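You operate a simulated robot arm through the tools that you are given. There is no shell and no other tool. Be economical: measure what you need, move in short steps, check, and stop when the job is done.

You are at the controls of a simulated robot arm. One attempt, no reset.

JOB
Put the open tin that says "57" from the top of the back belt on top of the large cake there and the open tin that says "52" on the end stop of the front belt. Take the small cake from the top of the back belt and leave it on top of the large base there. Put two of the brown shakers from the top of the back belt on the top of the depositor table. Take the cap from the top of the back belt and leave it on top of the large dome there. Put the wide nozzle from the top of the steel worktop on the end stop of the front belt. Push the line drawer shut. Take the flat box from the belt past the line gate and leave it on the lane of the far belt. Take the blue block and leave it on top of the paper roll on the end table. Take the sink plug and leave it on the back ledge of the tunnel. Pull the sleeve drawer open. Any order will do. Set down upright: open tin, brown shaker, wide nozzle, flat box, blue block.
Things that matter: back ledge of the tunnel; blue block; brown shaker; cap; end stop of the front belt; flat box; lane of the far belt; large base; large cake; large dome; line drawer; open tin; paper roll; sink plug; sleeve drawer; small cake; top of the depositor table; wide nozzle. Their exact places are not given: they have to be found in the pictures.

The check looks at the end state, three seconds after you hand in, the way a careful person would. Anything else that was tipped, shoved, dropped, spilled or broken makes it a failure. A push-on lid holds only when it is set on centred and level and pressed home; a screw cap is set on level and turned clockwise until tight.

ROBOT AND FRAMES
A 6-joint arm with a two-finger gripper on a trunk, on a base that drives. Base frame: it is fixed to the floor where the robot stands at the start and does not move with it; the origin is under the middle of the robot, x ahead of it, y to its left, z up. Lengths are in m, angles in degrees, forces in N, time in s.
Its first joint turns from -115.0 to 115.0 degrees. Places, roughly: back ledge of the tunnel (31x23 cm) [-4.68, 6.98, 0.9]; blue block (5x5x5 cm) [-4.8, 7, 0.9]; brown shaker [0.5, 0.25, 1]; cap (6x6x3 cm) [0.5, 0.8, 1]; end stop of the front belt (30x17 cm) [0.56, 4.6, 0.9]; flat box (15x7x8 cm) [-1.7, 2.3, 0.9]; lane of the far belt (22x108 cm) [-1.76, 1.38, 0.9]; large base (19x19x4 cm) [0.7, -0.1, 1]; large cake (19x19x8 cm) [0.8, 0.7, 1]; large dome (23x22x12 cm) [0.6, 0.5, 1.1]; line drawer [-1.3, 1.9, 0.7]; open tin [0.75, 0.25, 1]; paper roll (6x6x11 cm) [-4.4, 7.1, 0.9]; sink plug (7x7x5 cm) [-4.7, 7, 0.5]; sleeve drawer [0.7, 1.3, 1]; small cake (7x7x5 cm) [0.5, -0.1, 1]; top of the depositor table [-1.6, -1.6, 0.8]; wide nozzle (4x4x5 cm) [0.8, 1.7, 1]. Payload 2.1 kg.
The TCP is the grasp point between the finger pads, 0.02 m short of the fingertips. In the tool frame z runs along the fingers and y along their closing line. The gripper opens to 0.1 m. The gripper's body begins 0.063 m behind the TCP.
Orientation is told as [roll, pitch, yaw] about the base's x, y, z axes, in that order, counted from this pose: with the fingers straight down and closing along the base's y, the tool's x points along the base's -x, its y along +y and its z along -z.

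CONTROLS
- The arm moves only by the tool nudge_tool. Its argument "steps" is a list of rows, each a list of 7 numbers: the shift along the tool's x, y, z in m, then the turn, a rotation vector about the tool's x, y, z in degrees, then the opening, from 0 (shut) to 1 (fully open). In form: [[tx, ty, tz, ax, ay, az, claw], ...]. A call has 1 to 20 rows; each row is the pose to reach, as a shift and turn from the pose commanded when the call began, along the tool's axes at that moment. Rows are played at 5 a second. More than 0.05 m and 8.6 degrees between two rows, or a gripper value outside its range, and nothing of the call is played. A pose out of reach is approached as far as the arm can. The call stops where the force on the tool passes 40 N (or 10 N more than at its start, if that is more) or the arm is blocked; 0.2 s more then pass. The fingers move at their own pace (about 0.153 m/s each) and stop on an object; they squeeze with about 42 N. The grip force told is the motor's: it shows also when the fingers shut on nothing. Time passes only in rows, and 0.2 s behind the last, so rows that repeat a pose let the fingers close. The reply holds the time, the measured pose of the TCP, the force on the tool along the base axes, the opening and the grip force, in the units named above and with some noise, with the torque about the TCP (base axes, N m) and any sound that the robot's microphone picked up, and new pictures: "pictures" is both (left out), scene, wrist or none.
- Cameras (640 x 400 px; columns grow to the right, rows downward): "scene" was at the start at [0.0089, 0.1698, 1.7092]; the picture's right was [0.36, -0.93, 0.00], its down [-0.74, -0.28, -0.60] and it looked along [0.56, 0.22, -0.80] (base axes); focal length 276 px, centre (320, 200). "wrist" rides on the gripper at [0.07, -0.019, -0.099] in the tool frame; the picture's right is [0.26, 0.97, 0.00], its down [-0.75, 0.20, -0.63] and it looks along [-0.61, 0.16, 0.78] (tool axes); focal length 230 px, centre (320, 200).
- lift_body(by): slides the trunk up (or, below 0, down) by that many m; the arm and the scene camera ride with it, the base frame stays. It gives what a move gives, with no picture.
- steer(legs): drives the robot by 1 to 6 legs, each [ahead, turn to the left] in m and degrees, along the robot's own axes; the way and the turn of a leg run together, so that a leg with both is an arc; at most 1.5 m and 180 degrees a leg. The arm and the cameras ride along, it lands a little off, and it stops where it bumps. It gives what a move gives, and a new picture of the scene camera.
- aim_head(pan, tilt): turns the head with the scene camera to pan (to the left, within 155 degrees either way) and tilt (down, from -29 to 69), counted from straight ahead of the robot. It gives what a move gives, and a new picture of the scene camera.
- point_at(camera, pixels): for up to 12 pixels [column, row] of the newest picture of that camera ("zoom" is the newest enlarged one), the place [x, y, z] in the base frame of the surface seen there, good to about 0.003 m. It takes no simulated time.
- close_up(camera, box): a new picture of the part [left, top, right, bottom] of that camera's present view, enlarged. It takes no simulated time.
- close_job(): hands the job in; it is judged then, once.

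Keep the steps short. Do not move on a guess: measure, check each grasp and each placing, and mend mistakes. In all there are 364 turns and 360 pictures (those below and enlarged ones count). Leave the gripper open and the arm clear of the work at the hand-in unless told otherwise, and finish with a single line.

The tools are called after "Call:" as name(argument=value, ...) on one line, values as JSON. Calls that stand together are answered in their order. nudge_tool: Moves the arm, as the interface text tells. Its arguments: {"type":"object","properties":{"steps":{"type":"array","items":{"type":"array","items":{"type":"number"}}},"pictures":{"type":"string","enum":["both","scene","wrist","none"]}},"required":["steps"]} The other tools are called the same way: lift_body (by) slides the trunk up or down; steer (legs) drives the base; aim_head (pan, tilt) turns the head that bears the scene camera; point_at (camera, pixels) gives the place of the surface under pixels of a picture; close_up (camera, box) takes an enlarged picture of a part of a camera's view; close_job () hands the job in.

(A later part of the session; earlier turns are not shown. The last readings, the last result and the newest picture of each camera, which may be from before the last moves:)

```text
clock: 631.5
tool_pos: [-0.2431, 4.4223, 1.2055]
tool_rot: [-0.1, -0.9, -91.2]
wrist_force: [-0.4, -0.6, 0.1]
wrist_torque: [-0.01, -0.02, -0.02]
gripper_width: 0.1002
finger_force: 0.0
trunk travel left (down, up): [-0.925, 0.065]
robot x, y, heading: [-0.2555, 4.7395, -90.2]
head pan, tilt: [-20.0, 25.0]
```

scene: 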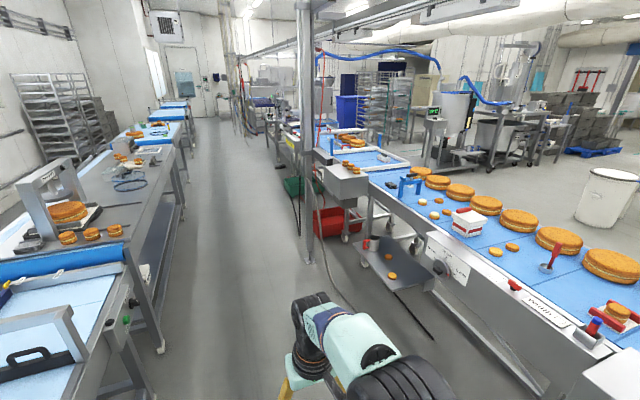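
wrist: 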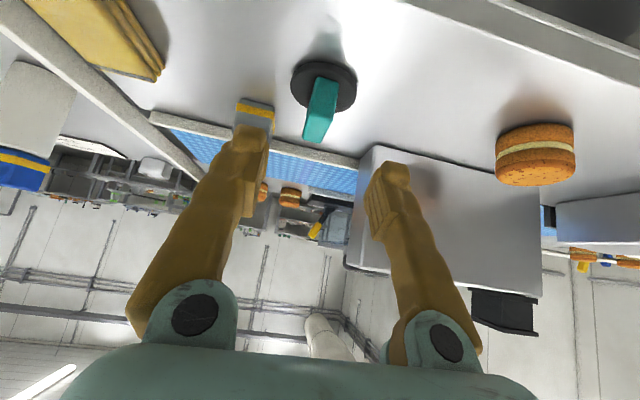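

Call:
close_up(camera="scene", box=[290, 110, 540, 290])

Call:
point_at(camera="scene", pixels=[[467, 222], [345, 185], [305, 258], [315, 258], [410, 190], [460, 270], [395, 265], [430, 335], [340, 215], [380, 225]])

```text
2.22 times, centred on (415, 200) of scene
```

zoom: 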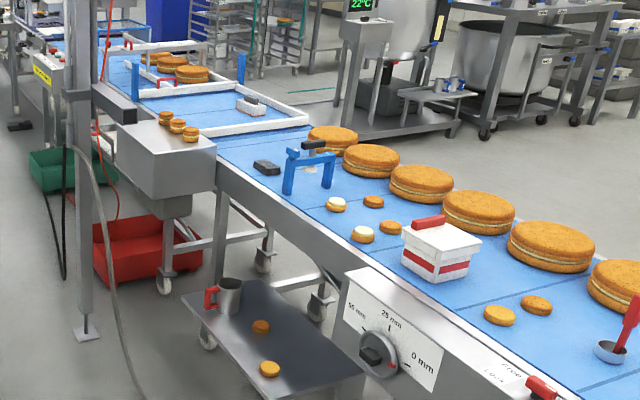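

```text
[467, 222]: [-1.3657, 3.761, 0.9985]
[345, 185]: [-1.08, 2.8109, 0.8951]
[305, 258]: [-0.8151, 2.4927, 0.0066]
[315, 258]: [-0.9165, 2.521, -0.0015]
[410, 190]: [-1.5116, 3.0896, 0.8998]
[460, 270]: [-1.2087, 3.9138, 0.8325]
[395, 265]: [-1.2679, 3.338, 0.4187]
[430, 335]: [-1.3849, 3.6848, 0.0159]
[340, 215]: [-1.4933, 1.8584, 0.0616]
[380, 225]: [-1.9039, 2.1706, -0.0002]
```

Drive on to y≈2.2 and face the far belt (-x).

Call:
steer(legs=[[1.5, 0], [1.1, 0], [0, -90]])

Call:
aim_head(pan=0, tilt=35)

```text
clock: 647.8
tool_pos: [-0.5779, 2.1652, 1.2053]
tool_rot: [0.0, -1.1, 179.1]
wrist_force: [-0.4, 0.4, -0.3]
wrist_torque: [-0.03, -0.03, -0.02]
gripper_width: 0.1
finger_force: 0.1
trunk travel left (down, up): [-0.925, 0.065]
robot x, y, heading: [-0.2591, 2.1817, 180.0]
head pan, tilt: [-20.0, 25.0]
```

scene: 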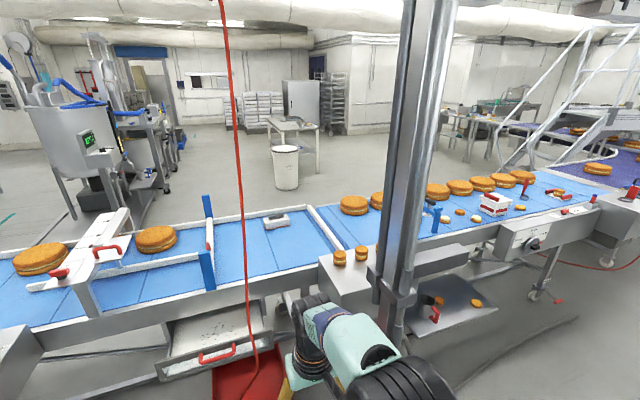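

```text
clock: 648.6
tool_pos: [-0.5775, 2.1663, 1.2061]
tool_rot: [0.0, -1.0, 179.1]
wrist_force: [-0.7, 0.0, 0.4]
wrist_torque: [0.01, -0.02, 0.01]
gripper_width: 0.0999
finger_force: 0.1
trunk travel left (down, up): [-0.925, 0.065]
robot x, y, heading: [-0.2625, 2.1824, 180.0]
head pan, tilt: [0.0, 35.0]
```

scene: 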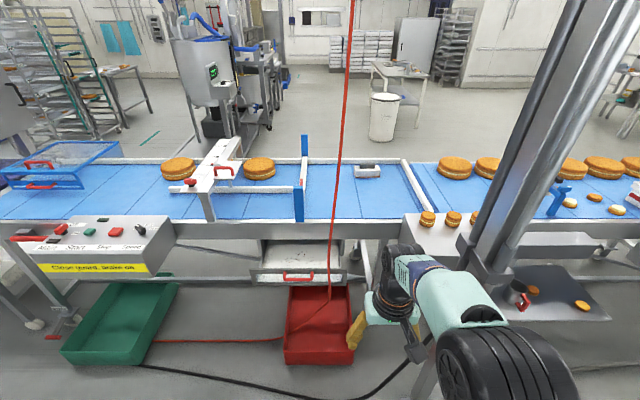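

Call:
close_up(camera="scene", box=[130, 120, 450, 320])

Call:
point_at(camera="scene", pixels=[[367, 171], [300, 276], [258, 168], [250, 188], [300, 200], [303, 150], [280, 175], [270, 210], [343, 120], [318, 320], [352, 290], [280, 245]])

Call:
point_at(camera="scene", pixels=[[130, 185], [60, 200], [180, 170], [332, 275], [345, 235], [290, 330], [357, 370], [100, 330], [300, 255], [270, 255], [340, 250], [150, 205]])

```text
2.00 times, centred on (290, 220) of scene
```

zoom: 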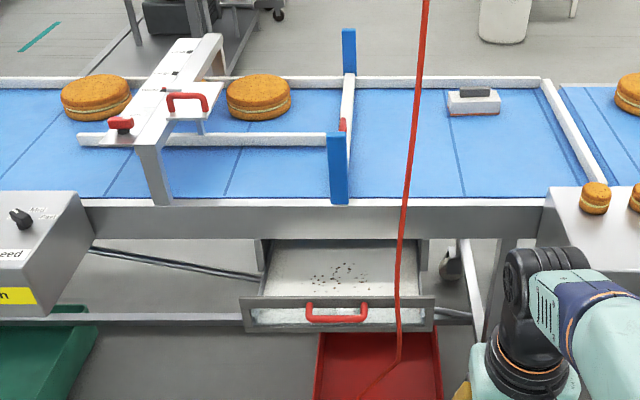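

```text
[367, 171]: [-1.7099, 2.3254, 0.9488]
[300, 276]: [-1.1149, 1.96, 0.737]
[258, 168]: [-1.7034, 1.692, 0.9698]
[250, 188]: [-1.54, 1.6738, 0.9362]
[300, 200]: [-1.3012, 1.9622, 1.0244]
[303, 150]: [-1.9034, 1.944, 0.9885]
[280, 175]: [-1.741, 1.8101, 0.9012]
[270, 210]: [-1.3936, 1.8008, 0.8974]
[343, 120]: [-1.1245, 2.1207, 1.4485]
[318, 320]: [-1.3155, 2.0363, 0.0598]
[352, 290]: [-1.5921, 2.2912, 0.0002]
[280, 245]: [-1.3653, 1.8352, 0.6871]
```

```text
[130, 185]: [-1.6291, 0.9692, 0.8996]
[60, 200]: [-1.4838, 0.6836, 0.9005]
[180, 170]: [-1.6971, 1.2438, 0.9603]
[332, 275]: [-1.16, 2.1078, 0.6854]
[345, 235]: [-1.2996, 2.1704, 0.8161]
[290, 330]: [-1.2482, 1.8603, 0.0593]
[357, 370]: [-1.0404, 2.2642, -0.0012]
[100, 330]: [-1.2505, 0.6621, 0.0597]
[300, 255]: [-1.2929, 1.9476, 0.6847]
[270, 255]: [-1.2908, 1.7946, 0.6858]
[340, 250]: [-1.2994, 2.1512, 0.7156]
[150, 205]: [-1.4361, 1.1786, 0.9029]
```

The drawer (red handle at (-1.115,1.96,0.74)) stands open by ~0.18 m; a red rope hangs at y≈2.11 in front. I move to y≈1.92 for a straight push, then measure.

Call:
steer(legs=[[0, 90], [0.26, 0], [0, -90]])

Call:
lift_body(by=-0.3)

Call:
aim_head(pan=-5, tilt=32)

```text
clock: 658.1
tool_pos: [-0.5764, 1.9057, 1.206]
tool_rot: [0.0, -1.0, 178.9]
wrist_force: [0.3, -0.5, 0.0]
wrist_torque: [-0.03, -0.02, -0.02]
gripper_width: 0.1001
finger_force: 0.0
trunk travel left (down, up): [-0.925, 0.065]
robot x, y, heading: [-0.2635, 1.9232, 179.7]
head pan, tilt: [0.0, 35.0]
```

scene: 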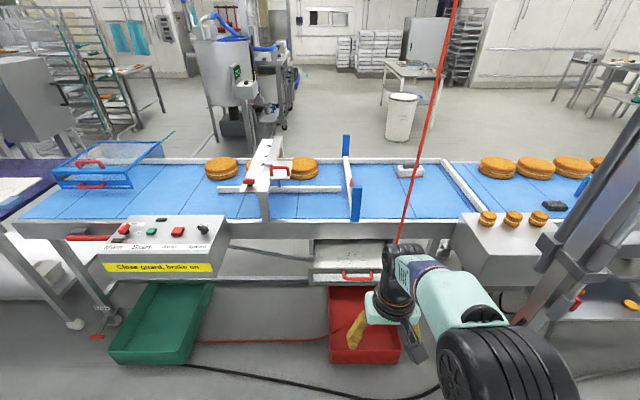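

```text
clock: 661.1
tool_pos: [-0.5756, 1.9057, 0.905]
tool_rot: [0.1, -1.0, 179.0]
wrist_force: [0.0, -0.1, -0.7]
wrist_torque: [-0.01, 0.0, 0.01]
gripper_width: 0.1002
finger_force: 0.1
trunk travel left (down, up): [-0.625, 0.365]
robot x, y, heading: [-0.2599, 1.9204, 179.7]
head pan, tilt: [0.0, 35.0]
```

```text
clock: 661.8
tool_pos: [-0.5759, 1.9054, 0.9072]
tool_rot: [0.0, -1.1, 179.0]
wrist_force: [-0.9, 0.4, 1.2]
wrist_torque: [0.0, 0.0, 0.0]
gripper_width: 0.0999
finger_force: 0.0
trunk travel left (down, up): [-0.625, 0.365]
robot x, y, heading: [-0.2631, 1.9212, 179.5]
head pan, tilt: [-5.0, 32.0]
```

scene: 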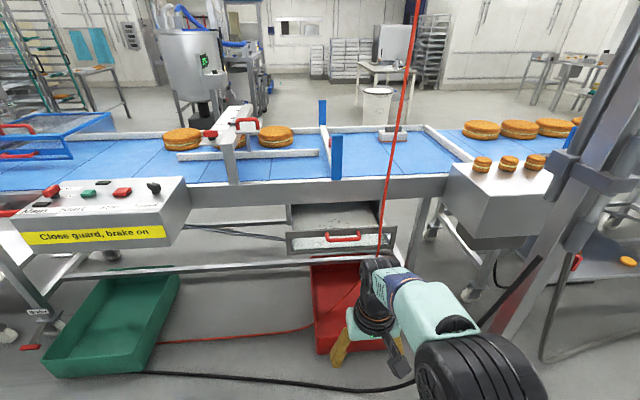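

Call:
close_up(camera="scene", box=[260, 180, 440, 300])

Call:
point_at(camera="scene", pixels=[[343, 237], [290, 240], [300, 242], [370, 242], [393, 240], [340, 248], [340, 230], [320, 210], [385, 215], [392, 140], [318, 350], [335, 185]])

```text
3.33 times, centred on (350, 240) of scene
```

zoom: 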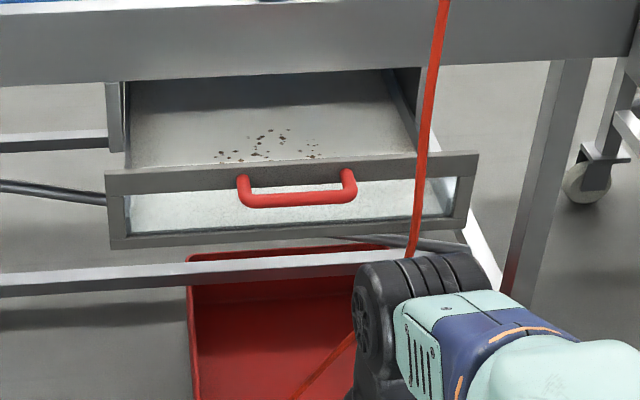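

```text
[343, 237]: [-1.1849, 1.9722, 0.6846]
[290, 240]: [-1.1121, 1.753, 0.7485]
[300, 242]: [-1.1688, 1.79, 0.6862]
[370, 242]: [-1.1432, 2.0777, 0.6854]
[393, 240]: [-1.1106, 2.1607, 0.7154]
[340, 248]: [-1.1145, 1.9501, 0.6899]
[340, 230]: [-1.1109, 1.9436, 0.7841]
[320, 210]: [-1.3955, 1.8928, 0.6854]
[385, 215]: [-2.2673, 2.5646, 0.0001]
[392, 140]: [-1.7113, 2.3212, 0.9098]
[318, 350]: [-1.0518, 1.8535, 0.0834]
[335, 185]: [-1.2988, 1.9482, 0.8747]
```

Call:
point_at(camera="zoom", pixels=[[300, 197], [260, 199], [345, 194], [242, 190], [350, 180], [300, 177], [340, 350], [195, 390], [420, 200]])

```text
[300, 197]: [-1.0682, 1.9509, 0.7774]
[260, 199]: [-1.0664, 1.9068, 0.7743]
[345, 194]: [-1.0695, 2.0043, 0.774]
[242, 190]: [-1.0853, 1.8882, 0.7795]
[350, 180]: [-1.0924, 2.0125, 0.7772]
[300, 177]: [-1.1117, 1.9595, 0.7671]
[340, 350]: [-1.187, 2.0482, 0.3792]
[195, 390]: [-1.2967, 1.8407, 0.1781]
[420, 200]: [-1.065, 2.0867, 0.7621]
```

Call:
point_at(camera="scene", pixels=[[320, 354], [322, 345], [335, 335], [312, 262], [316, 330]])

Call:
nudge_tool(steps=[[-0.04, -0.02, 0.04, 0, 1, 0, 0.5], [-0.085, -0.03, 0.06, 0, 1, 0, 0], [-0.13, -0.034, 0.07, 0, 1, 0, 0], [-0.13, -0.034, 0.1, 0, 1, 0, 0], [-0.13, -0.034, 0.13, 0, 1, 0, 0]])

```text
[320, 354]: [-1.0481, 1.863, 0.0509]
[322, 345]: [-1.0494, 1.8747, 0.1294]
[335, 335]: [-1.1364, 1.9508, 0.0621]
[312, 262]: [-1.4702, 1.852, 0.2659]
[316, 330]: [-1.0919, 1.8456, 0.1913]
```

```text
refused: row 1 steps farther than a row can; nothing moved
```

Call:
nudge_tool(steps=[[-0.025, -0.015, 0.03, 0, 1, 0, 0.5], [-0.06, -0.03, 0.05, 0, 1, 0, 0], [-0.1, -0.034, 0.065, 0, 1, 0, 0], [-0.135, -0.034, 0.09, 0, 1, 0, 0], [-0.137, -0.034, 0.131, 0, 1, 0, 0]])

```text
clock: 663.0
tool_pos: [-0.7153, 1.9391, 0.7766]
tool_rot: [0.0, 0.0, 179.1]
wrist_force: [0.5, 0.6, 0.2]
wrist_torque: [0.0, 0.0, -0.03]
gripper_width: 0.0
finger_force: 29.2
trunk travel left (down, up): [-0.625, 0.365]
robot x, y, heading: [-0.2614, 1.9211, 180.0]
head pan, tilt: [-5.0, 32.0]
```

scene: 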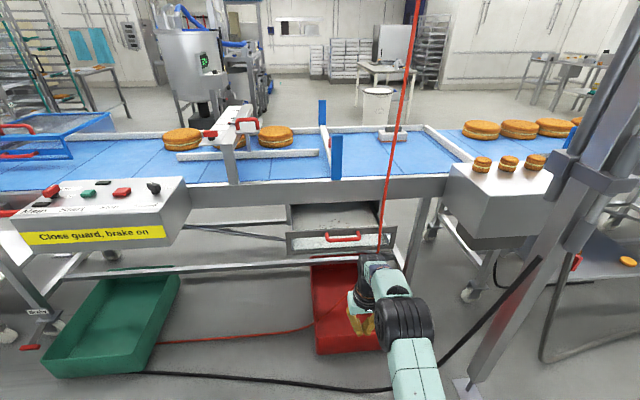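
wrist: 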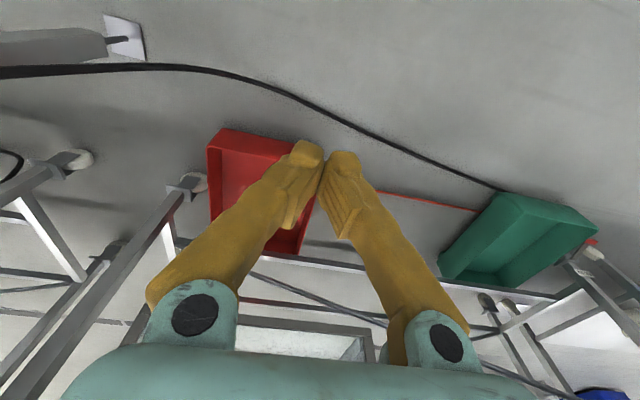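

Drive forward toward the handle in stages.

Call:
steer(legs=[[0.32, 0]])

```text
clock: 665.1
tool_pos: [-1.0254, 1.9416, 0.7777]
tool_rot: [-0.1, -0.1, 178.9]
wrist_force: [-0.5, -0.4, -0.3]
wrist_torque: [-0.03, -0.01, 0.01]
gripper_width: 0.0
finger_force: 29.7
trunk travel left (down, up): [-0.625, 0.365]
robot x, y, heading: [-0.5734, 1.9229, 179.7]
head pan, tilt: [-5.0, 32.0]
```

scene: 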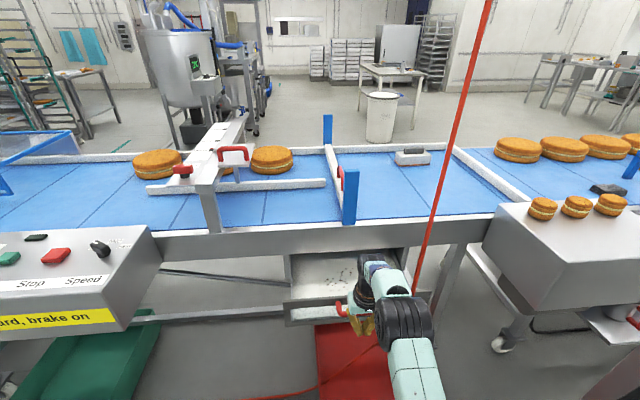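

Call:
steer(legs=[[0.12, 0]])

```text
clock: 666.3
tool_pos: [-1.1448, 1.9407, 0.777]
tool_rot: [0.0, -0.2, 179.1]
wrist_force: [0.1, -0.3, 0.0]
wrist_torque: [0.01, -0.01, 0.01]
gripper_width: 0.0
finger_force: 29.8
trunk travel left (down, up): [-0.625, 0.365]
robot x, y, heading: [-0.6897, 1.9236, 179.9]
head pan, tilt: [-5.0, 32.0]
```

scene: 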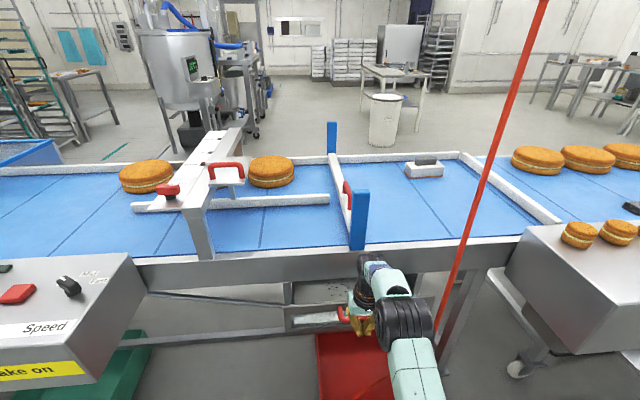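

Call:
steer(legs=[[0.09, 0]])

Call:
aim_head(pan=5, tilt=45)

```text
clock: 667.5
tool_pos: [-1.2251, 1.9409, 0.7742]
tool_rot: [-0.1, 1.2, 179.1]
wrist_force: [0.0, 0.6, 0.7]
wrist_torque: [0.02, 0.01, 0.01]
gripper_width: 0.0
finger_force: 29.7
trunk travel left (down, up): [-0.625, 0.365]
robot x, y, heading: [-0.7744, 1.9219, 180.1]
head pan, tilt: [-5.0, 32.0]
stopped in leg 1: the force on the tool passed its limit at 46 N (the readings are from after the stop); the commanded pose is now the measured one
```

scene: 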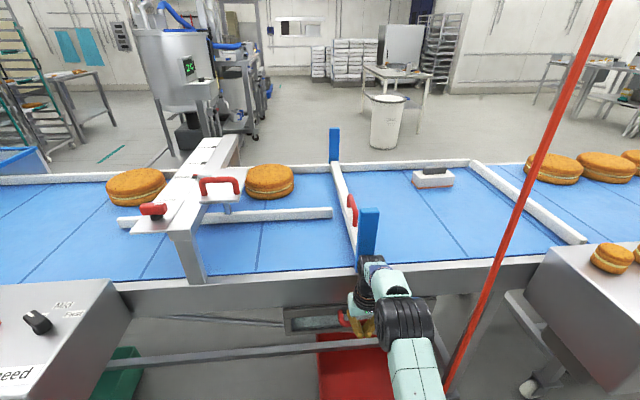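

```text
clock: 668.3
tool_pos: [-1.2258, 1.9409, 0.7753]
tool_rot: [0.0, 1.1, 179.2]
wrist_force: [-0.1, 0.2, -0.6]
wrist_torque: [0.03, -0.03, 0.03]
gripper_width: 0.0
finger_force: 29.3
trunk travel left (down, up): [-0.625, 0.365]
robot x, y, heading: [-0.7797, 1.9246, 180.1]
head pan, tilt: [5.0, 45.0]
```

scene: 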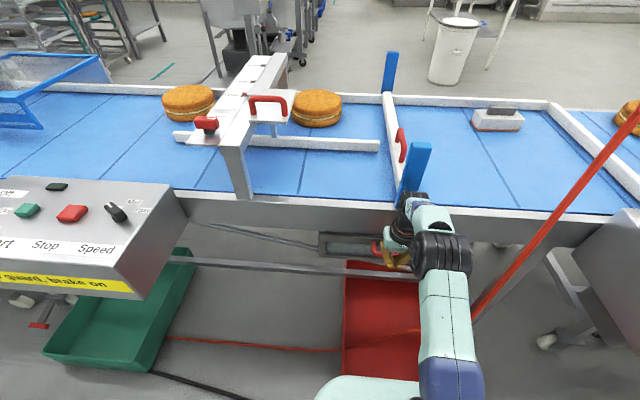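

Call:
point_at(camera="scene", pixels=[[325, 240], [325, 250], [340, 238], [355, 238], [330, 210], [330, 235], [375, 245]])

Call:
close_up(camera="scene", box=[290, 190, 470, 290])

```text
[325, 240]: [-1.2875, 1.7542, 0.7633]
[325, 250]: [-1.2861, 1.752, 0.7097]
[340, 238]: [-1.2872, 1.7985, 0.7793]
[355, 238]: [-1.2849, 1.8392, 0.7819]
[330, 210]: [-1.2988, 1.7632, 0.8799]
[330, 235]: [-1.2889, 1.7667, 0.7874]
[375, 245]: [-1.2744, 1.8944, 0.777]
```

```text
3.56 times, centred on (380, 240) of scene
```

zoom: 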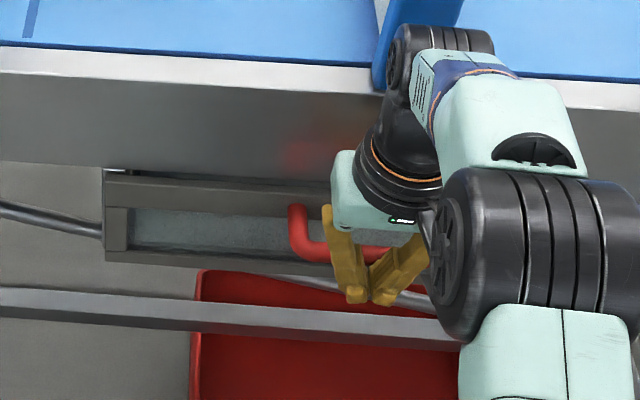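

The panel is now at x -1.287, nearly flush. Push a little more to be sure it is home.

Call:
nudge_tool(steps=[[-0.004, 0, 0, 0, 0, 0, 0], [-0.008, 0, 0, 0, 0, 0, 0], [-0.014, 0, 0, 0, 0, 0, 0], [-0.02, 0, 0, 0, 0, 0, 0]], pictures="none")

Call:
point_at(camera="scene", pixels=[[340, 238], [330, 235]])

```text
clock: 669.0
tool_pos: [-1.2271, 1.9405, 0.7717]
tool_rot: [0.0, 2.8, 179.1]
wrist_force: [16.4, -1.5, -2.7]
wrist_torque: [-0.01, -0.14, -0.01]
gripper_width: 0.0061
finger_force: 29.5
trunk travel left (down, up): [-0.625, 0.365]
robot x, y, heading: [-0.7747, 1.9244, 179.5]
head pan, tilt: [5.0, 45.0]
stopped in row 3: the force on the tool passed its limit at 44 N (the readings are from after the stop); the commanded pose is now the measured one
```

```text
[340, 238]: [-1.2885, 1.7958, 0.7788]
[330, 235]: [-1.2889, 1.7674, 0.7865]
```

It won't go further: shut. Back away and check.

Call:
steer(legs=[[-0.45, 0]])

Call:
point_at(camera="scene", pixels=[[380, 205], [340, 205], [350, 215], [400, 210]])

Call:
close_up(camera="scene", box=[260, 100, 480, 260])

```text
clock: 671.7
tool_pos: [-0.7759, 1.9402, 0.7728]
tool_rot: [0.0, 2.3, 179.1]
wrist_force: [0.8, -0.3, -0.3]
wrist_torque: [-0.02, -0.01, -0.01]
gripper_width: 0.0001
finger_force: 29.6
trunk travel left (down, up): [-0.625, 0.365]
robot x, y, heading: [-0.325, 1.9216, 180.2]
head pan, tilt: [5.0, 45.0]
```

scene: 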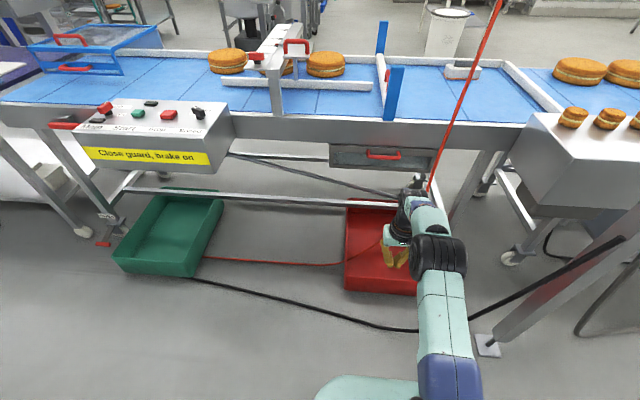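

```text
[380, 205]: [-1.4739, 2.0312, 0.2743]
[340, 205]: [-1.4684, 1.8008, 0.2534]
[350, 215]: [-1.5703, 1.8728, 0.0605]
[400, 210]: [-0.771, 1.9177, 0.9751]
```

```text
2.50 times, centred on (370, 180) of scene
```

zoom: 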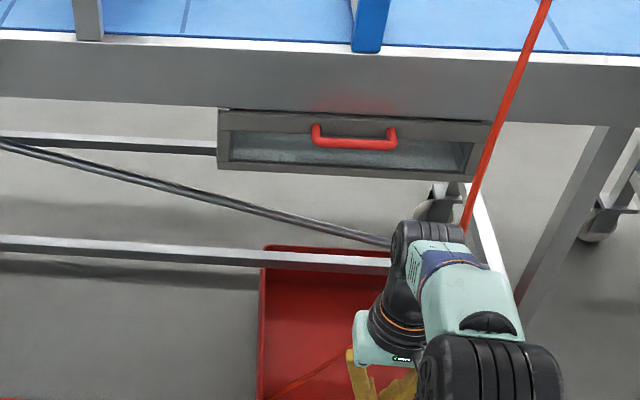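

Drawer shut. Now the sleeve drawer on the worktop: raise, tuck, and drive to y≈1.3 facing +x.

Call:
nudge_tool(steps=[[0.03, 0, -0.03, 0, -2.5, 0, 0.5], [0.06, 0, -0.06, 0, -2.5, 0, 1], [0.09, 0, -0.09, 0, -2.5, 0, 1], [0.12, 0.02, -0.12, 0, -2.5, 0, 1]], pictures="none")

Call:
lift_body(by=0.3)

Call:
steer(legs=[[0, 90], [0.62, 0], [0, 90]])

Call:
aim_head(pan=0, tilt=45)

```text
clock: 672.7
tool_pos: [-0.6612, 1.92, 0.8983]
tool_rot: [0.0, -0.4, 179.1]
wrist_force: [-0.6, 0.4, 0.3]
wrist_torque: [0.0, -0.01, -0.01]
gripper_width: 0.1001
finger_force: 0.0
trunk travel left (down, up): [-0.625, 0.365]
robot x, y, heading: [-0.3198, 1.9224, 180.0]
head pan, tilt: [5.0, 45.0]
```

```text
clock: 675.7
tool_pos: [-0.6631, 1.9188, 1.1979]
tool_rot: [0.1, -0.2, 179.2]
wrist_force: [0.2, 0.3, 0.3]
wrist_torque: [-0.01, -0.02, -0.01]
gripper_width: 0.1001
finger_force: 0.1
trunk travel left (down, up): [-0.925, 0.065]
robot x, y, heading: [-0.324, 1.9212, 180.0]
head pan, tilt: [5.0, 45.0]
```

```text
clock: 687.0
tool_pos: [0.0147, 1.3132, 1.1973]
tool_rot: [0.0, -0.2, 1.5]
wrist_force: [0.5, 0.2, -0.9]
wrist_torque: [-0.01, 0.0, -0.01]
gripper_width: 0.0998
finger_force: 0.1
trunk travel left (down, up): [-0.925, 0.065]
robot x, y, heading: [-0.3233, 1.2963, 2.2]
head pan, tilt: [5.0, 45.0]
```

scene: 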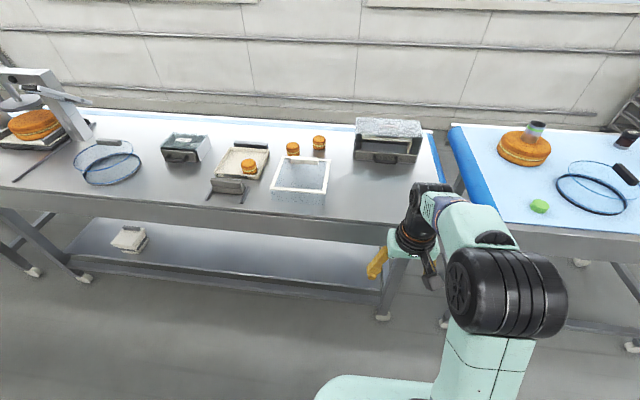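

```text
clock: 687.6
tool_pos: [0.0151, 1.3128, 1.1977]
tool_rot: [-0.1, -0.2, 1.5]
wrist_force: [0.1, -0.5, 0.1]
wrist_torque: [0.02, -0.02, 0.03]
gripper_width: 0.1
finger_force: 0.0
trunk travel left (down, up): [-0.925, 0.065]
robot x, y, heading: [-0.3255, 1.2938, 2.2]
head pan, tilt: [0.0, 45.0]
```

scene: 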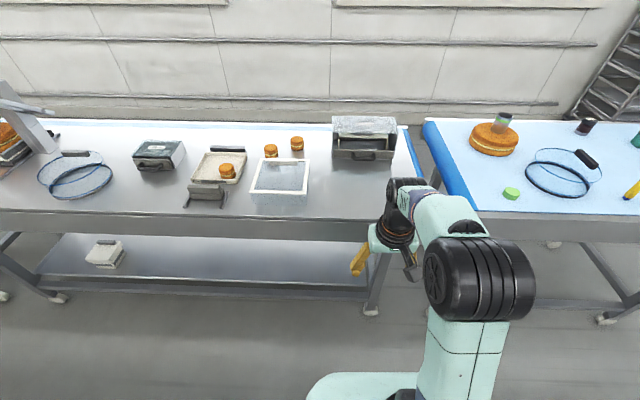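

Call:
close_up(camera="scene", box=[310, 100, 420, 180])

Call:
point_at(camera="scene", pixels=[[365, 152], [365, 140], [335, 150], [392, 150], [365, 120], [350, 158], [380, 158], [365, 185], [345, 210]])

```text
5.00 times, centred on (365, 140) of scene
```

zoom: 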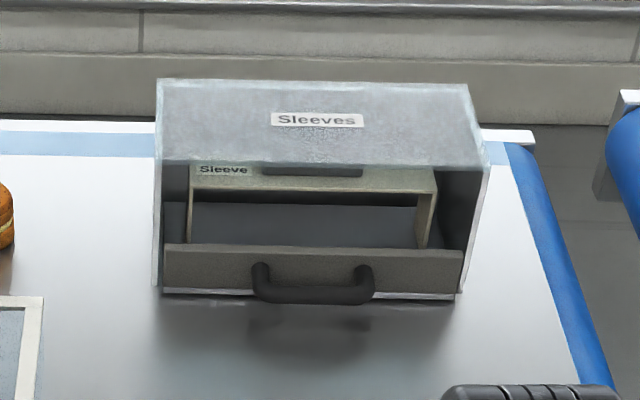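

```text
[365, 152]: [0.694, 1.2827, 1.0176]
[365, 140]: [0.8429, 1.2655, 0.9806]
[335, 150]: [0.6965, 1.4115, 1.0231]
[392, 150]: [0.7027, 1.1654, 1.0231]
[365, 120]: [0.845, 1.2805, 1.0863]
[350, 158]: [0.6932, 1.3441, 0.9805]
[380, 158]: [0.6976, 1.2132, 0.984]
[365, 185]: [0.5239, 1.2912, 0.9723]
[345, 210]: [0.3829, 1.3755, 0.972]
```

"Sleeves" box; its drawer front has a black U handle near z 0.99. Measure the handle and the low shelf before closing in.

Call:
point_at(camera="zoom", pixels=[[315, 292], [270, 285], [360, 285], [315, 275], [315, 300], [262, 270], [215, 270], [315, 262]])

Call:
point_at(camera="scene", pixels=[[250, 290], [250, 280], [330, 225], [370, 305], [250, 240]])

Call:
steer(legs=[[0.42, -2]])

```text
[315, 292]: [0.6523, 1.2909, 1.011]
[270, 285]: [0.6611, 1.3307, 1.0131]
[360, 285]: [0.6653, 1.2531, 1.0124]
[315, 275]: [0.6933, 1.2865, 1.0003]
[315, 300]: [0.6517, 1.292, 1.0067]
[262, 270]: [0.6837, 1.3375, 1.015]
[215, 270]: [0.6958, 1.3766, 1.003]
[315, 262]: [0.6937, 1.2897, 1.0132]
```

```text
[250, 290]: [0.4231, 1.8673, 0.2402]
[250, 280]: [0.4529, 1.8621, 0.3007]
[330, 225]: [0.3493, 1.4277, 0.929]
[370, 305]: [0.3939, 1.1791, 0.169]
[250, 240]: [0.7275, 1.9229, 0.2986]
```

```text
clock: 690.2
tool_pos: [0.4284, 1.3072, 1.1977]
tool_rot: [0.0, -0.2, -0.9]
wrist_force: [0.1, -0.2, -0.6]
wrist_torque: [0.01, 0.0, 0.01]
gripper_width: 0.1
finger_force: 0.1
trunk travel left (down, up): [-0.925, 0.065]
robot x, y, heading: [0.0887, 1.302, -0.3]
head pan, tilt: [0.0, 45.0]
```

scene: 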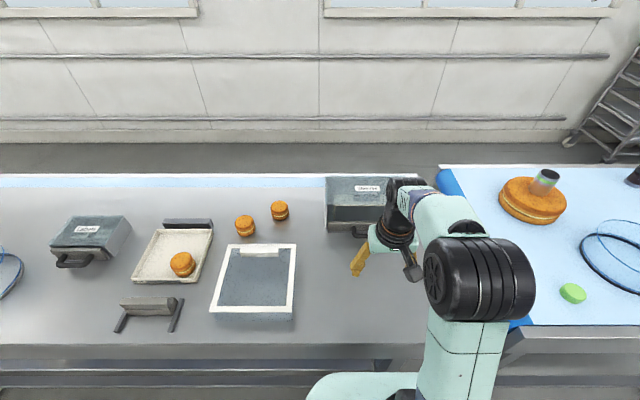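

Call:
steer(legs=[[0.1, 0]])

Call:
close_up(camera="scene", box=[290, 190, 450, 290])

Call:
point_at(camera="zoom", pixels=[[200, 120], [200, 140], [180, 150], [200, 80], [130, 160], [260, 190], [230, 195], [200, 170]])

```text
clock: 691.3
tool_pos: [0.5136, 1.3073, 1.2033]
tool_rot: [0.0, -0.8, -0.8]
wrist_force: [0.0, -0.2, -0.1]
wrist_torque: [-0.01, 0.06, 0.03]
gripper_width: 0.1002
finger_force: 0.0
trunk travel left (down, up): [-0.925, 0.065]
robot x, y, heading: [0.1891, 1.309, -0.0]
head pan, tilt: [0.0, 45.0]
```

scene: 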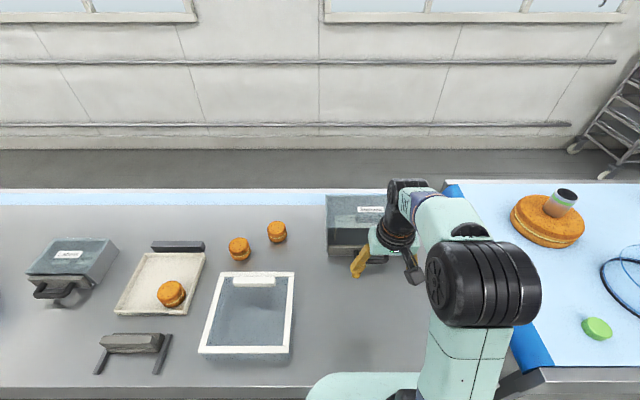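

```text
4.00 times, centred on (370, 240) of scene
```

zoom: 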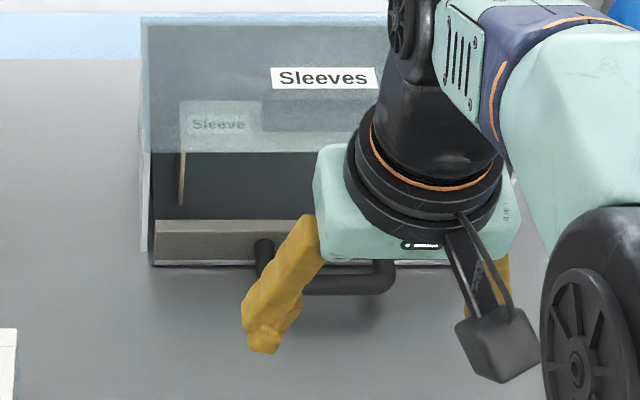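

```text
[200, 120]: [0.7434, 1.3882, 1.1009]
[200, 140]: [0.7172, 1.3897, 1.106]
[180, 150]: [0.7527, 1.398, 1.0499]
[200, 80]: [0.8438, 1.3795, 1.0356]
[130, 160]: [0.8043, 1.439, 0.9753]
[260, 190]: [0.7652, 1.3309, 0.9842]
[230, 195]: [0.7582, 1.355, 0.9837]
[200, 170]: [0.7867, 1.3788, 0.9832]
```

Glass top's front edge is close above the handle, so I'll hook the bar from inside the U with closed fingers, tool tilted 15°. Move above it first.

Call:
nudge_tool(steps=[[-0.03, -0.01, 0.02, 0, -5, 0, 0.3], [-0.065, -0.017, 0.04, 0, -10, 0, 0], [-0.1, -0.017, 0.06, 0, -14.2, 0, 0], [-0.13, -0.017, 0.08, 0, -14.2, 0, 0], [-0.13, -0.017, 0.08, 0, -14.2, 0, 0]])

```text
clock: 692.5
tool_pos: [0.6527, 1.2879, 1.1197]
tool_rot: [0.1, -14.7, -0.9]
wrist_force: [0.0, 0.4, 0.5]
wrist_torque: [-0.02, -0.04, 0.01]
gripper_width: 0.0002
finger_force: 30.0
trunk travel left (down, up): [-0.925, 0.065]
robot x, y, heading: [0.1885, 1.3063, -0.1]
head pan, tilt: [0.0, 45.0]
```

scene: 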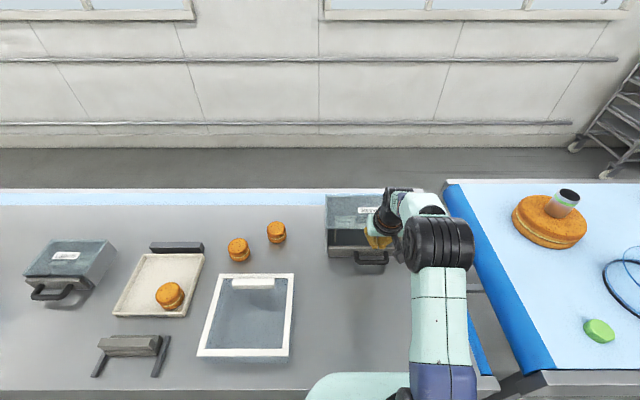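
wrist: 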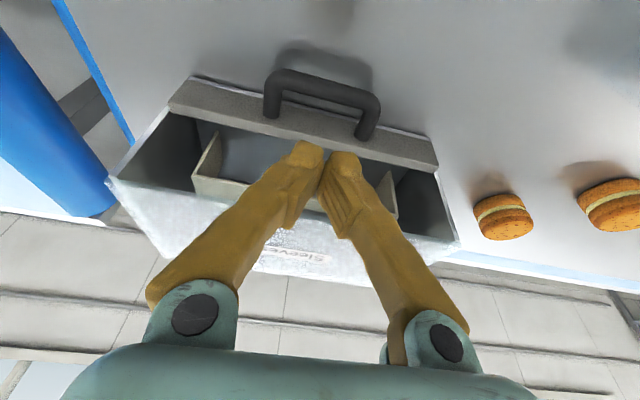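

Call:
close_up(camera="wrist", box=[220, 50, 420, 180])

Call:
point_at(camera="wrist", pixels=[[325, 82], [325, 88], [325, 94], [320, 104], [318, 115], [315, 125], [270, 95], [374, 110], [315, 132], [300, 95]])

```text
3.08 times, centred on (320, 115) of wrist
```

zoom: 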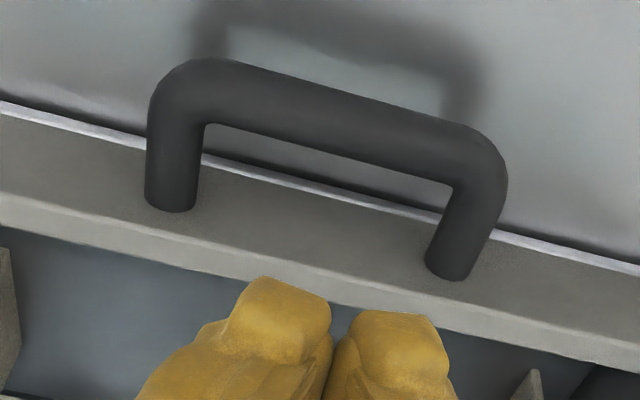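

```text
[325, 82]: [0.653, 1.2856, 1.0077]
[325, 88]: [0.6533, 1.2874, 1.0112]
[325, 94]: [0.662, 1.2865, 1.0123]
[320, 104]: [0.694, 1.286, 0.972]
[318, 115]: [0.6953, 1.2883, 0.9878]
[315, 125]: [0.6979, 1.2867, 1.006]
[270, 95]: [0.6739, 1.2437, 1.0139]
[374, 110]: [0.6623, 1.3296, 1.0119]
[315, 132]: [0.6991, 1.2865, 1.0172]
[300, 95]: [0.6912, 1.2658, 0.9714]
```

The gap behind the bar is only ~29 mm. Better: turn the tool 90°, open fully, and drop just the far finger (10 mm thick) into the gap. Untilt, then turn.

Call:
nudge_tool(steps=[[0.02, 0, -0.005, 0, 5, 0, 0.5], [0.04, 0, -0.01, 0, 10, 0, 1], [0.05, 0, -0.013, 0, 14.7, 0, 1], [0.05, 0, -0.013, 0, 14.7, 0, 1]], pictures="none")

Call:
nudge_tool(steps=[[0, 0, 0, 0, 0, 8.2, 1], [0, 0, 0, 0, 0, 16.4, 1], [0, 0, 0, 0, 0, 24.6, 1], [0, 0, 0, 0, 0, 32.8, 1], [0, 0, 0, 0, 0, 41, 1], [0, 0, 0, 0, 0, 49.2, 1], [0, 0, 0, 0, 0, 57.4, 1], [0, 0, 0, 0, 0, 65.6, 1], [0, 0, 0, 0, 0, 73.8, 1], [0, 0, 0, 0, 0, 82, 1], [0, 0, 0, 0, 0, 89.2, 1], [0, 0, 0, 0, 0, 89.2, 1]])

```text
clock: 693.5
tool_pos: [0.6024, 1.289, 1.119]
tool_rot: [-0.1, 0.1, -1.0]
wrist_force: [-0.6, -0.1, 0.1]
wrist_torque: [-0.02, -0.01, -0.02]
gripper_width: 0.0999
finger_force: 0.0
trunk travel left (down, up): [-0.925, 0.065]
robot x, y, heading: [0.1883, 1.3047, 0.0]
head pan, tilt: [0.0, 45.0]
```

```text
clock: 696.1
tool_pos: [0.6017, 1.2888, 1.1199]
tool_rot: [0.0, 0.0, -90.1]
wrist_force: [-0.7, -0.2, -0.5]
wrist_torque: [-0.02, -0.01, -0.01]
gripper_width: 0.0999
finger_force: 0.1
trunk travel left (down, up): [-0.925, 0.065]
robot x, y, heading: [0.1896, 1.309, -0.0]
head pan, tilt: [0.0, 45.0]
```

scene: 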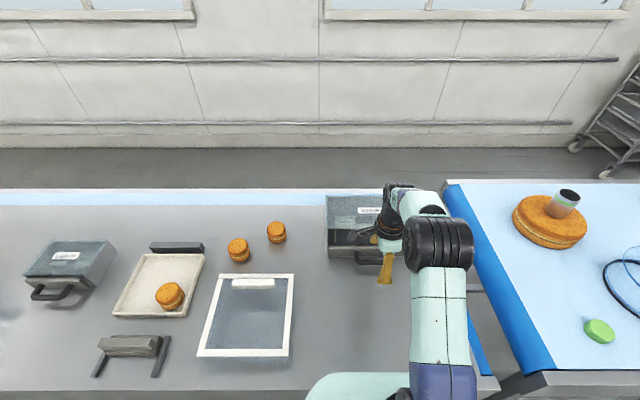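
wrist: 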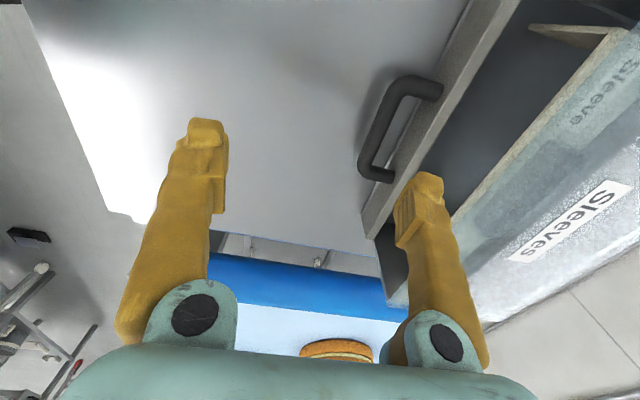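

Call:
nudge_tool(steps=[[0.003, 0.024, 0, 0, 0, 0, 1], [0.003, 0.024, 0.035, 0, 0, 0, 1], [0.003, 0.024, 0.068, 0, 0, 0, 1]])

```text
clock: 696.9
tool_pos: [0.6274, 1.2924, 1.0514]
tool_rot: [-0.1, -0.1, -90.1]
wrist_force: [-0.3, 0.5, -1.0]
wrist_torque: [0.03, -0.01, 0.01]
gripper_width: 0.1
finger_force: 0.1
trunk travel left (down, up): [-0.925, 0.065]
robot x, y, heading: [0.1866, 1.3077, -0.0]
head pan, tilt: [0.0, 45.0]
```

scene: 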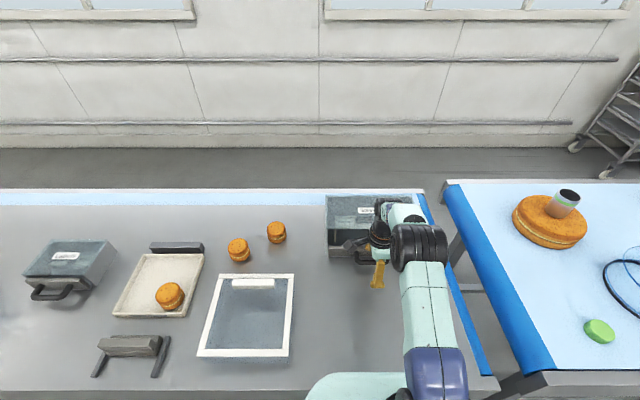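
wrist: 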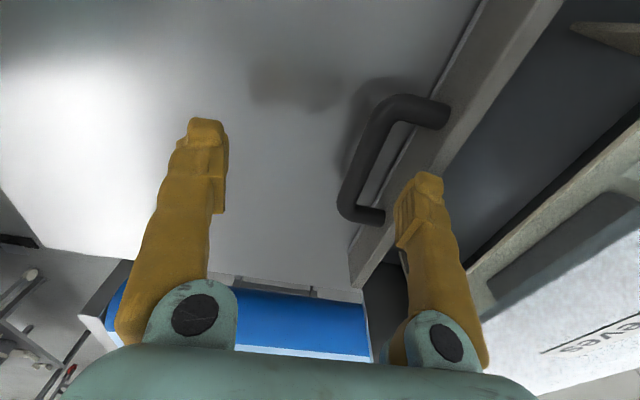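

Call:
point_at(camera="wrist", pixels=[[430, 180], [415, 190], [402, 215], [445, 195], [365, 155], [375, 210], [440, 150], [405, 165], [385, 165], [445, 115], [204, 125], [222, 180]])

```text
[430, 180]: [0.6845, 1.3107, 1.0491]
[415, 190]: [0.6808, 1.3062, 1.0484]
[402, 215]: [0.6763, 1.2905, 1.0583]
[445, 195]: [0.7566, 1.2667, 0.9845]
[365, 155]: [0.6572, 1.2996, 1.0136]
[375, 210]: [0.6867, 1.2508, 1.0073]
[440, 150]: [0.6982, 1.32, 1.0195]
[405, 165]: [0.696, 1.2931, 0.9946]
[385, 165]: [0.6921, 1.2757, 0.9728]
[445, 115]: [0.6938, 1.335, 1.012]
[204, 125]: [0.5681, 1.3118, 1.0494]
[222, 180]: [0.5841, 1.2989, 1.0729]
```

Finger tip spans x≈0.676–0.690; shift 5 mm toward me and lower into the gap.

Call:
nudge_tool(steps=[[-0.006, -0.005, 0, 0, 0, 0, 1], [-0.006, -0.005, 0.02, 0, 0, 0, 1], [-0.006, -0.005, 0.035, 0, 0, 0, 1], [-0.006, -0.005, 0.044, 0, 0, 0, 1]])

```text
clock: 697.9
tool_pos: [0.6209, 1.2856, 1.0088]
tool_rot: [0.0, 0.0, -90.1]
wrist_force: [0.3, 0.0, 0.7]
wrist_torque: [0.01, 0.01, -0.02]
gripper_width: 0.0998
finger_force: 0.0
trunk travel left (down, up): [-0.925, 0.065]
robot x, y, heading: [0.1913, 1.3067, -0.2]
head pan, tilt: [0.0, 45.0]
```

scene: 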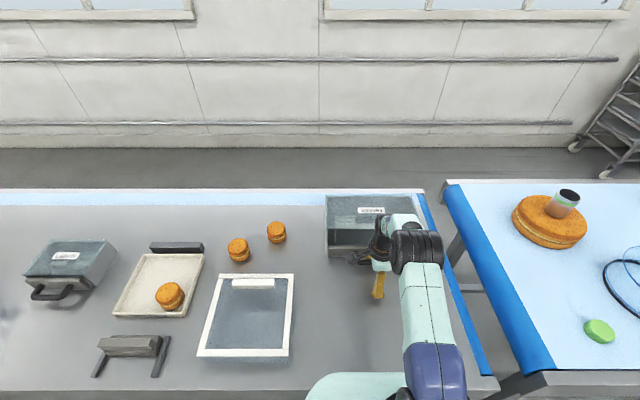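
wrist: 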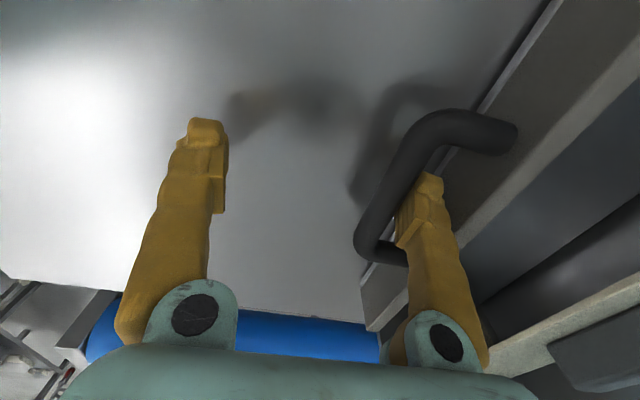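

The finger sits inside the U. Pull toward me 0.1 m.

Call:
nudge_tool(steps=[[0, -0.015, 0, 0, 0, 0, 1], [0, -0.03, 0, 0, 0, 0, 1], [0, -0.045, 0, 0, 0, 0, 1], [0, -0.06, 0, 0, 0, 0, 1], [0, -0.075, 0, 0, 0, 0, 1]], pictures="scene")

Call:
close_up(camera="scene", box=[290, 170, 450, 300])

```text
clock: 699.1
tool_pos: [0.5438, 1.286, 1.0083]
tool_rot: [0.0, 0.0, -90.1]
wrist_force: [0.1, 0.4, -0.6]
wrist_torque: [0.04, -0.01, -0.04]
gripper_width: 0.0999
finger_force: 0.1
trunk travel left (down, up): [-0.925, 0.065]
robot x, y, heading: [0.1908, 1.3064, -0.1]
head pan, tilt: [0.0, 45.0]
```

scene: 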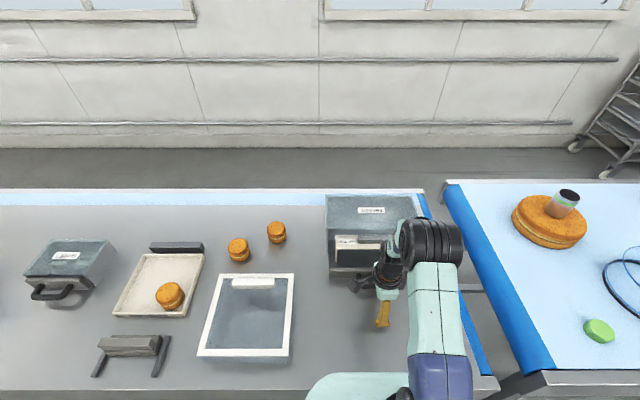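

```text
3.08 times, centred on (370, 235) of scene
```

zoom: 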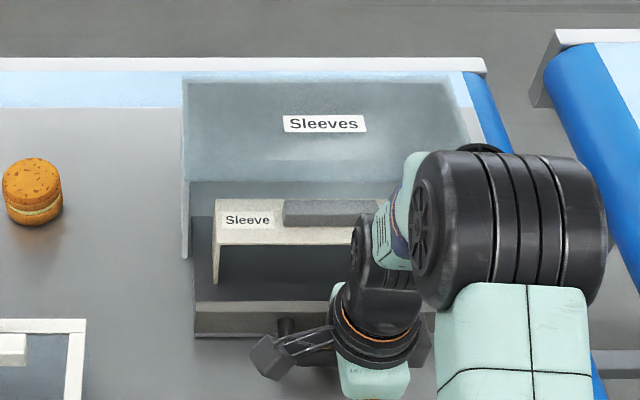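

The drawer came out ~6.5 cm and the housing stayed. Pull further, watching force.

Call:
nudge_tool(steps=[[0, -0.012, 0, 0, 0, 0, 1], [0, -0.024, 0, 0, 0, 0, 1], [0, -0.036, 0, 0, 0, 0, 1], [0, -0.048, 0, 0, 0, 0, 1], [0, -0.06, 0, 0, 0, 0, 1]], pictures="scene")

Call:
close_up(camera="scene", box=[290, 170, 450, 300])

```text
clock: 700.3
tool_pos: [0.4843, 1.2868, 1.0079]
tool_rot: [-0.2, 0.0, -90.1]
wrist_force: [0.6, 0.5, -1.0]
wrist_torque: [0.02, -0.08, -0.01]
gripper_width: 0.1002
finger_force: 0.1
trunk travel left (down, up): [-0.925, 0.065]
robot x, y, heading: [0.1869, 1.3034, -0.1]
head pan, tilt: [0.0, 45.0]
```

scene: 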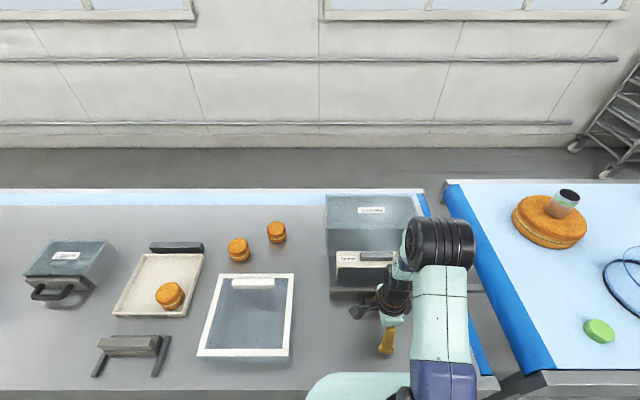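

```text
3.08 times, centred on (370, 235) of scene
```

zoom: 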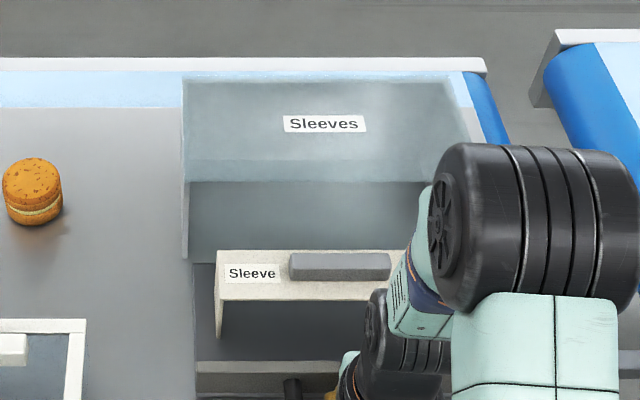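

Call:
nudge_tool(steps=[[0, -0.01, 0, 0, 0, 0, 1], [0, -0.02, 0, 0, 0, 0, 1], [0, -0.03, 0, 0, 0, 0, 1]], pictures="none")

Call:
close_up(camera="scene", box=[290, 190, 450, 320])

```text
clock: 701.1
tool_pos: [0.456, 1.2879, 1.0085]
tool_rot: [-0.1, 0.0, -90.2]
wrist_force: [0.5, 0.7, 1.1]
wrist_torque: [-0.03, 0.0, -0.01]
gripper_width: 0.1001
finger_force: 0.1
trunk travel left (down, up): [-0.925, 0.065]
robot x, y, heading: [0.1852, 1.3006, -0.2]
head pan, tilt: [0.0, 45.0]
```

```text
3.08 times, centred on (370, 255) of scene
```

zoom: 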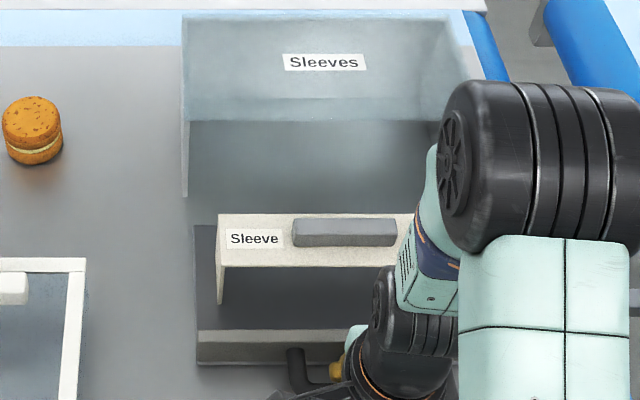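

Open ~0.16 m. Relieve contact and lift the finger out.

Call:
nudge_tool(steps=[[0, 0.006, 0, 0, 0, 0, 1], [0, 0.006, -0.03, 0, 0, 0, 1], [0, 0.006, -0.07, 0, 0, 0, 1], [0, 0.0, -0.11, 0, 0, 0, 1], [0, 0.0, -0.15, 0, 0, 0, 1], [0, 0.0, -0.19, 0, 0, 0, 1]])

```text
clock: 702.5
tool_pos: [0.4533, 1.2865, 1.2007]
tool_rot: [0.0, 0.0, -90.1]
wrist_force: [-0.6, -0.9, -0.7]
wrist_torque: [0.02, 0.01, 0.0]
gripper_width: 0.1001
finger_force: 0.0
trunk travel left (down, up): [-0.925, 0.065]
robot x, y, heading: [0.1844, 1.3063, -0.3]
head pan, tilt: [0.0, 45.0]
```

scene: 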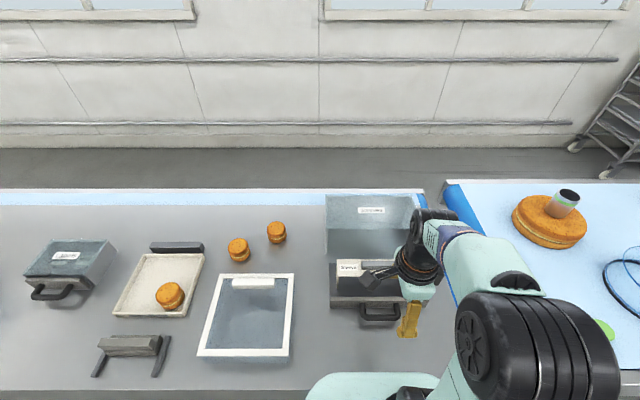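
wrist: 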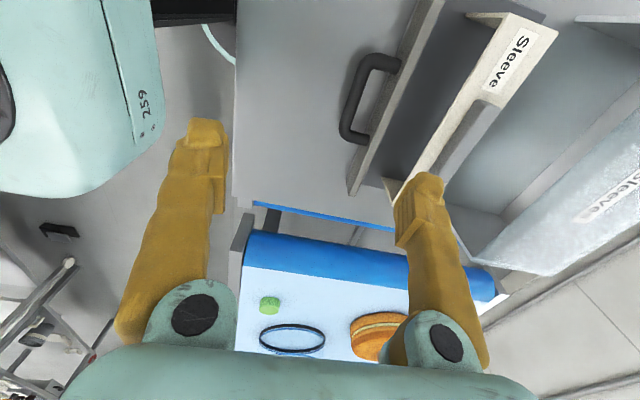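

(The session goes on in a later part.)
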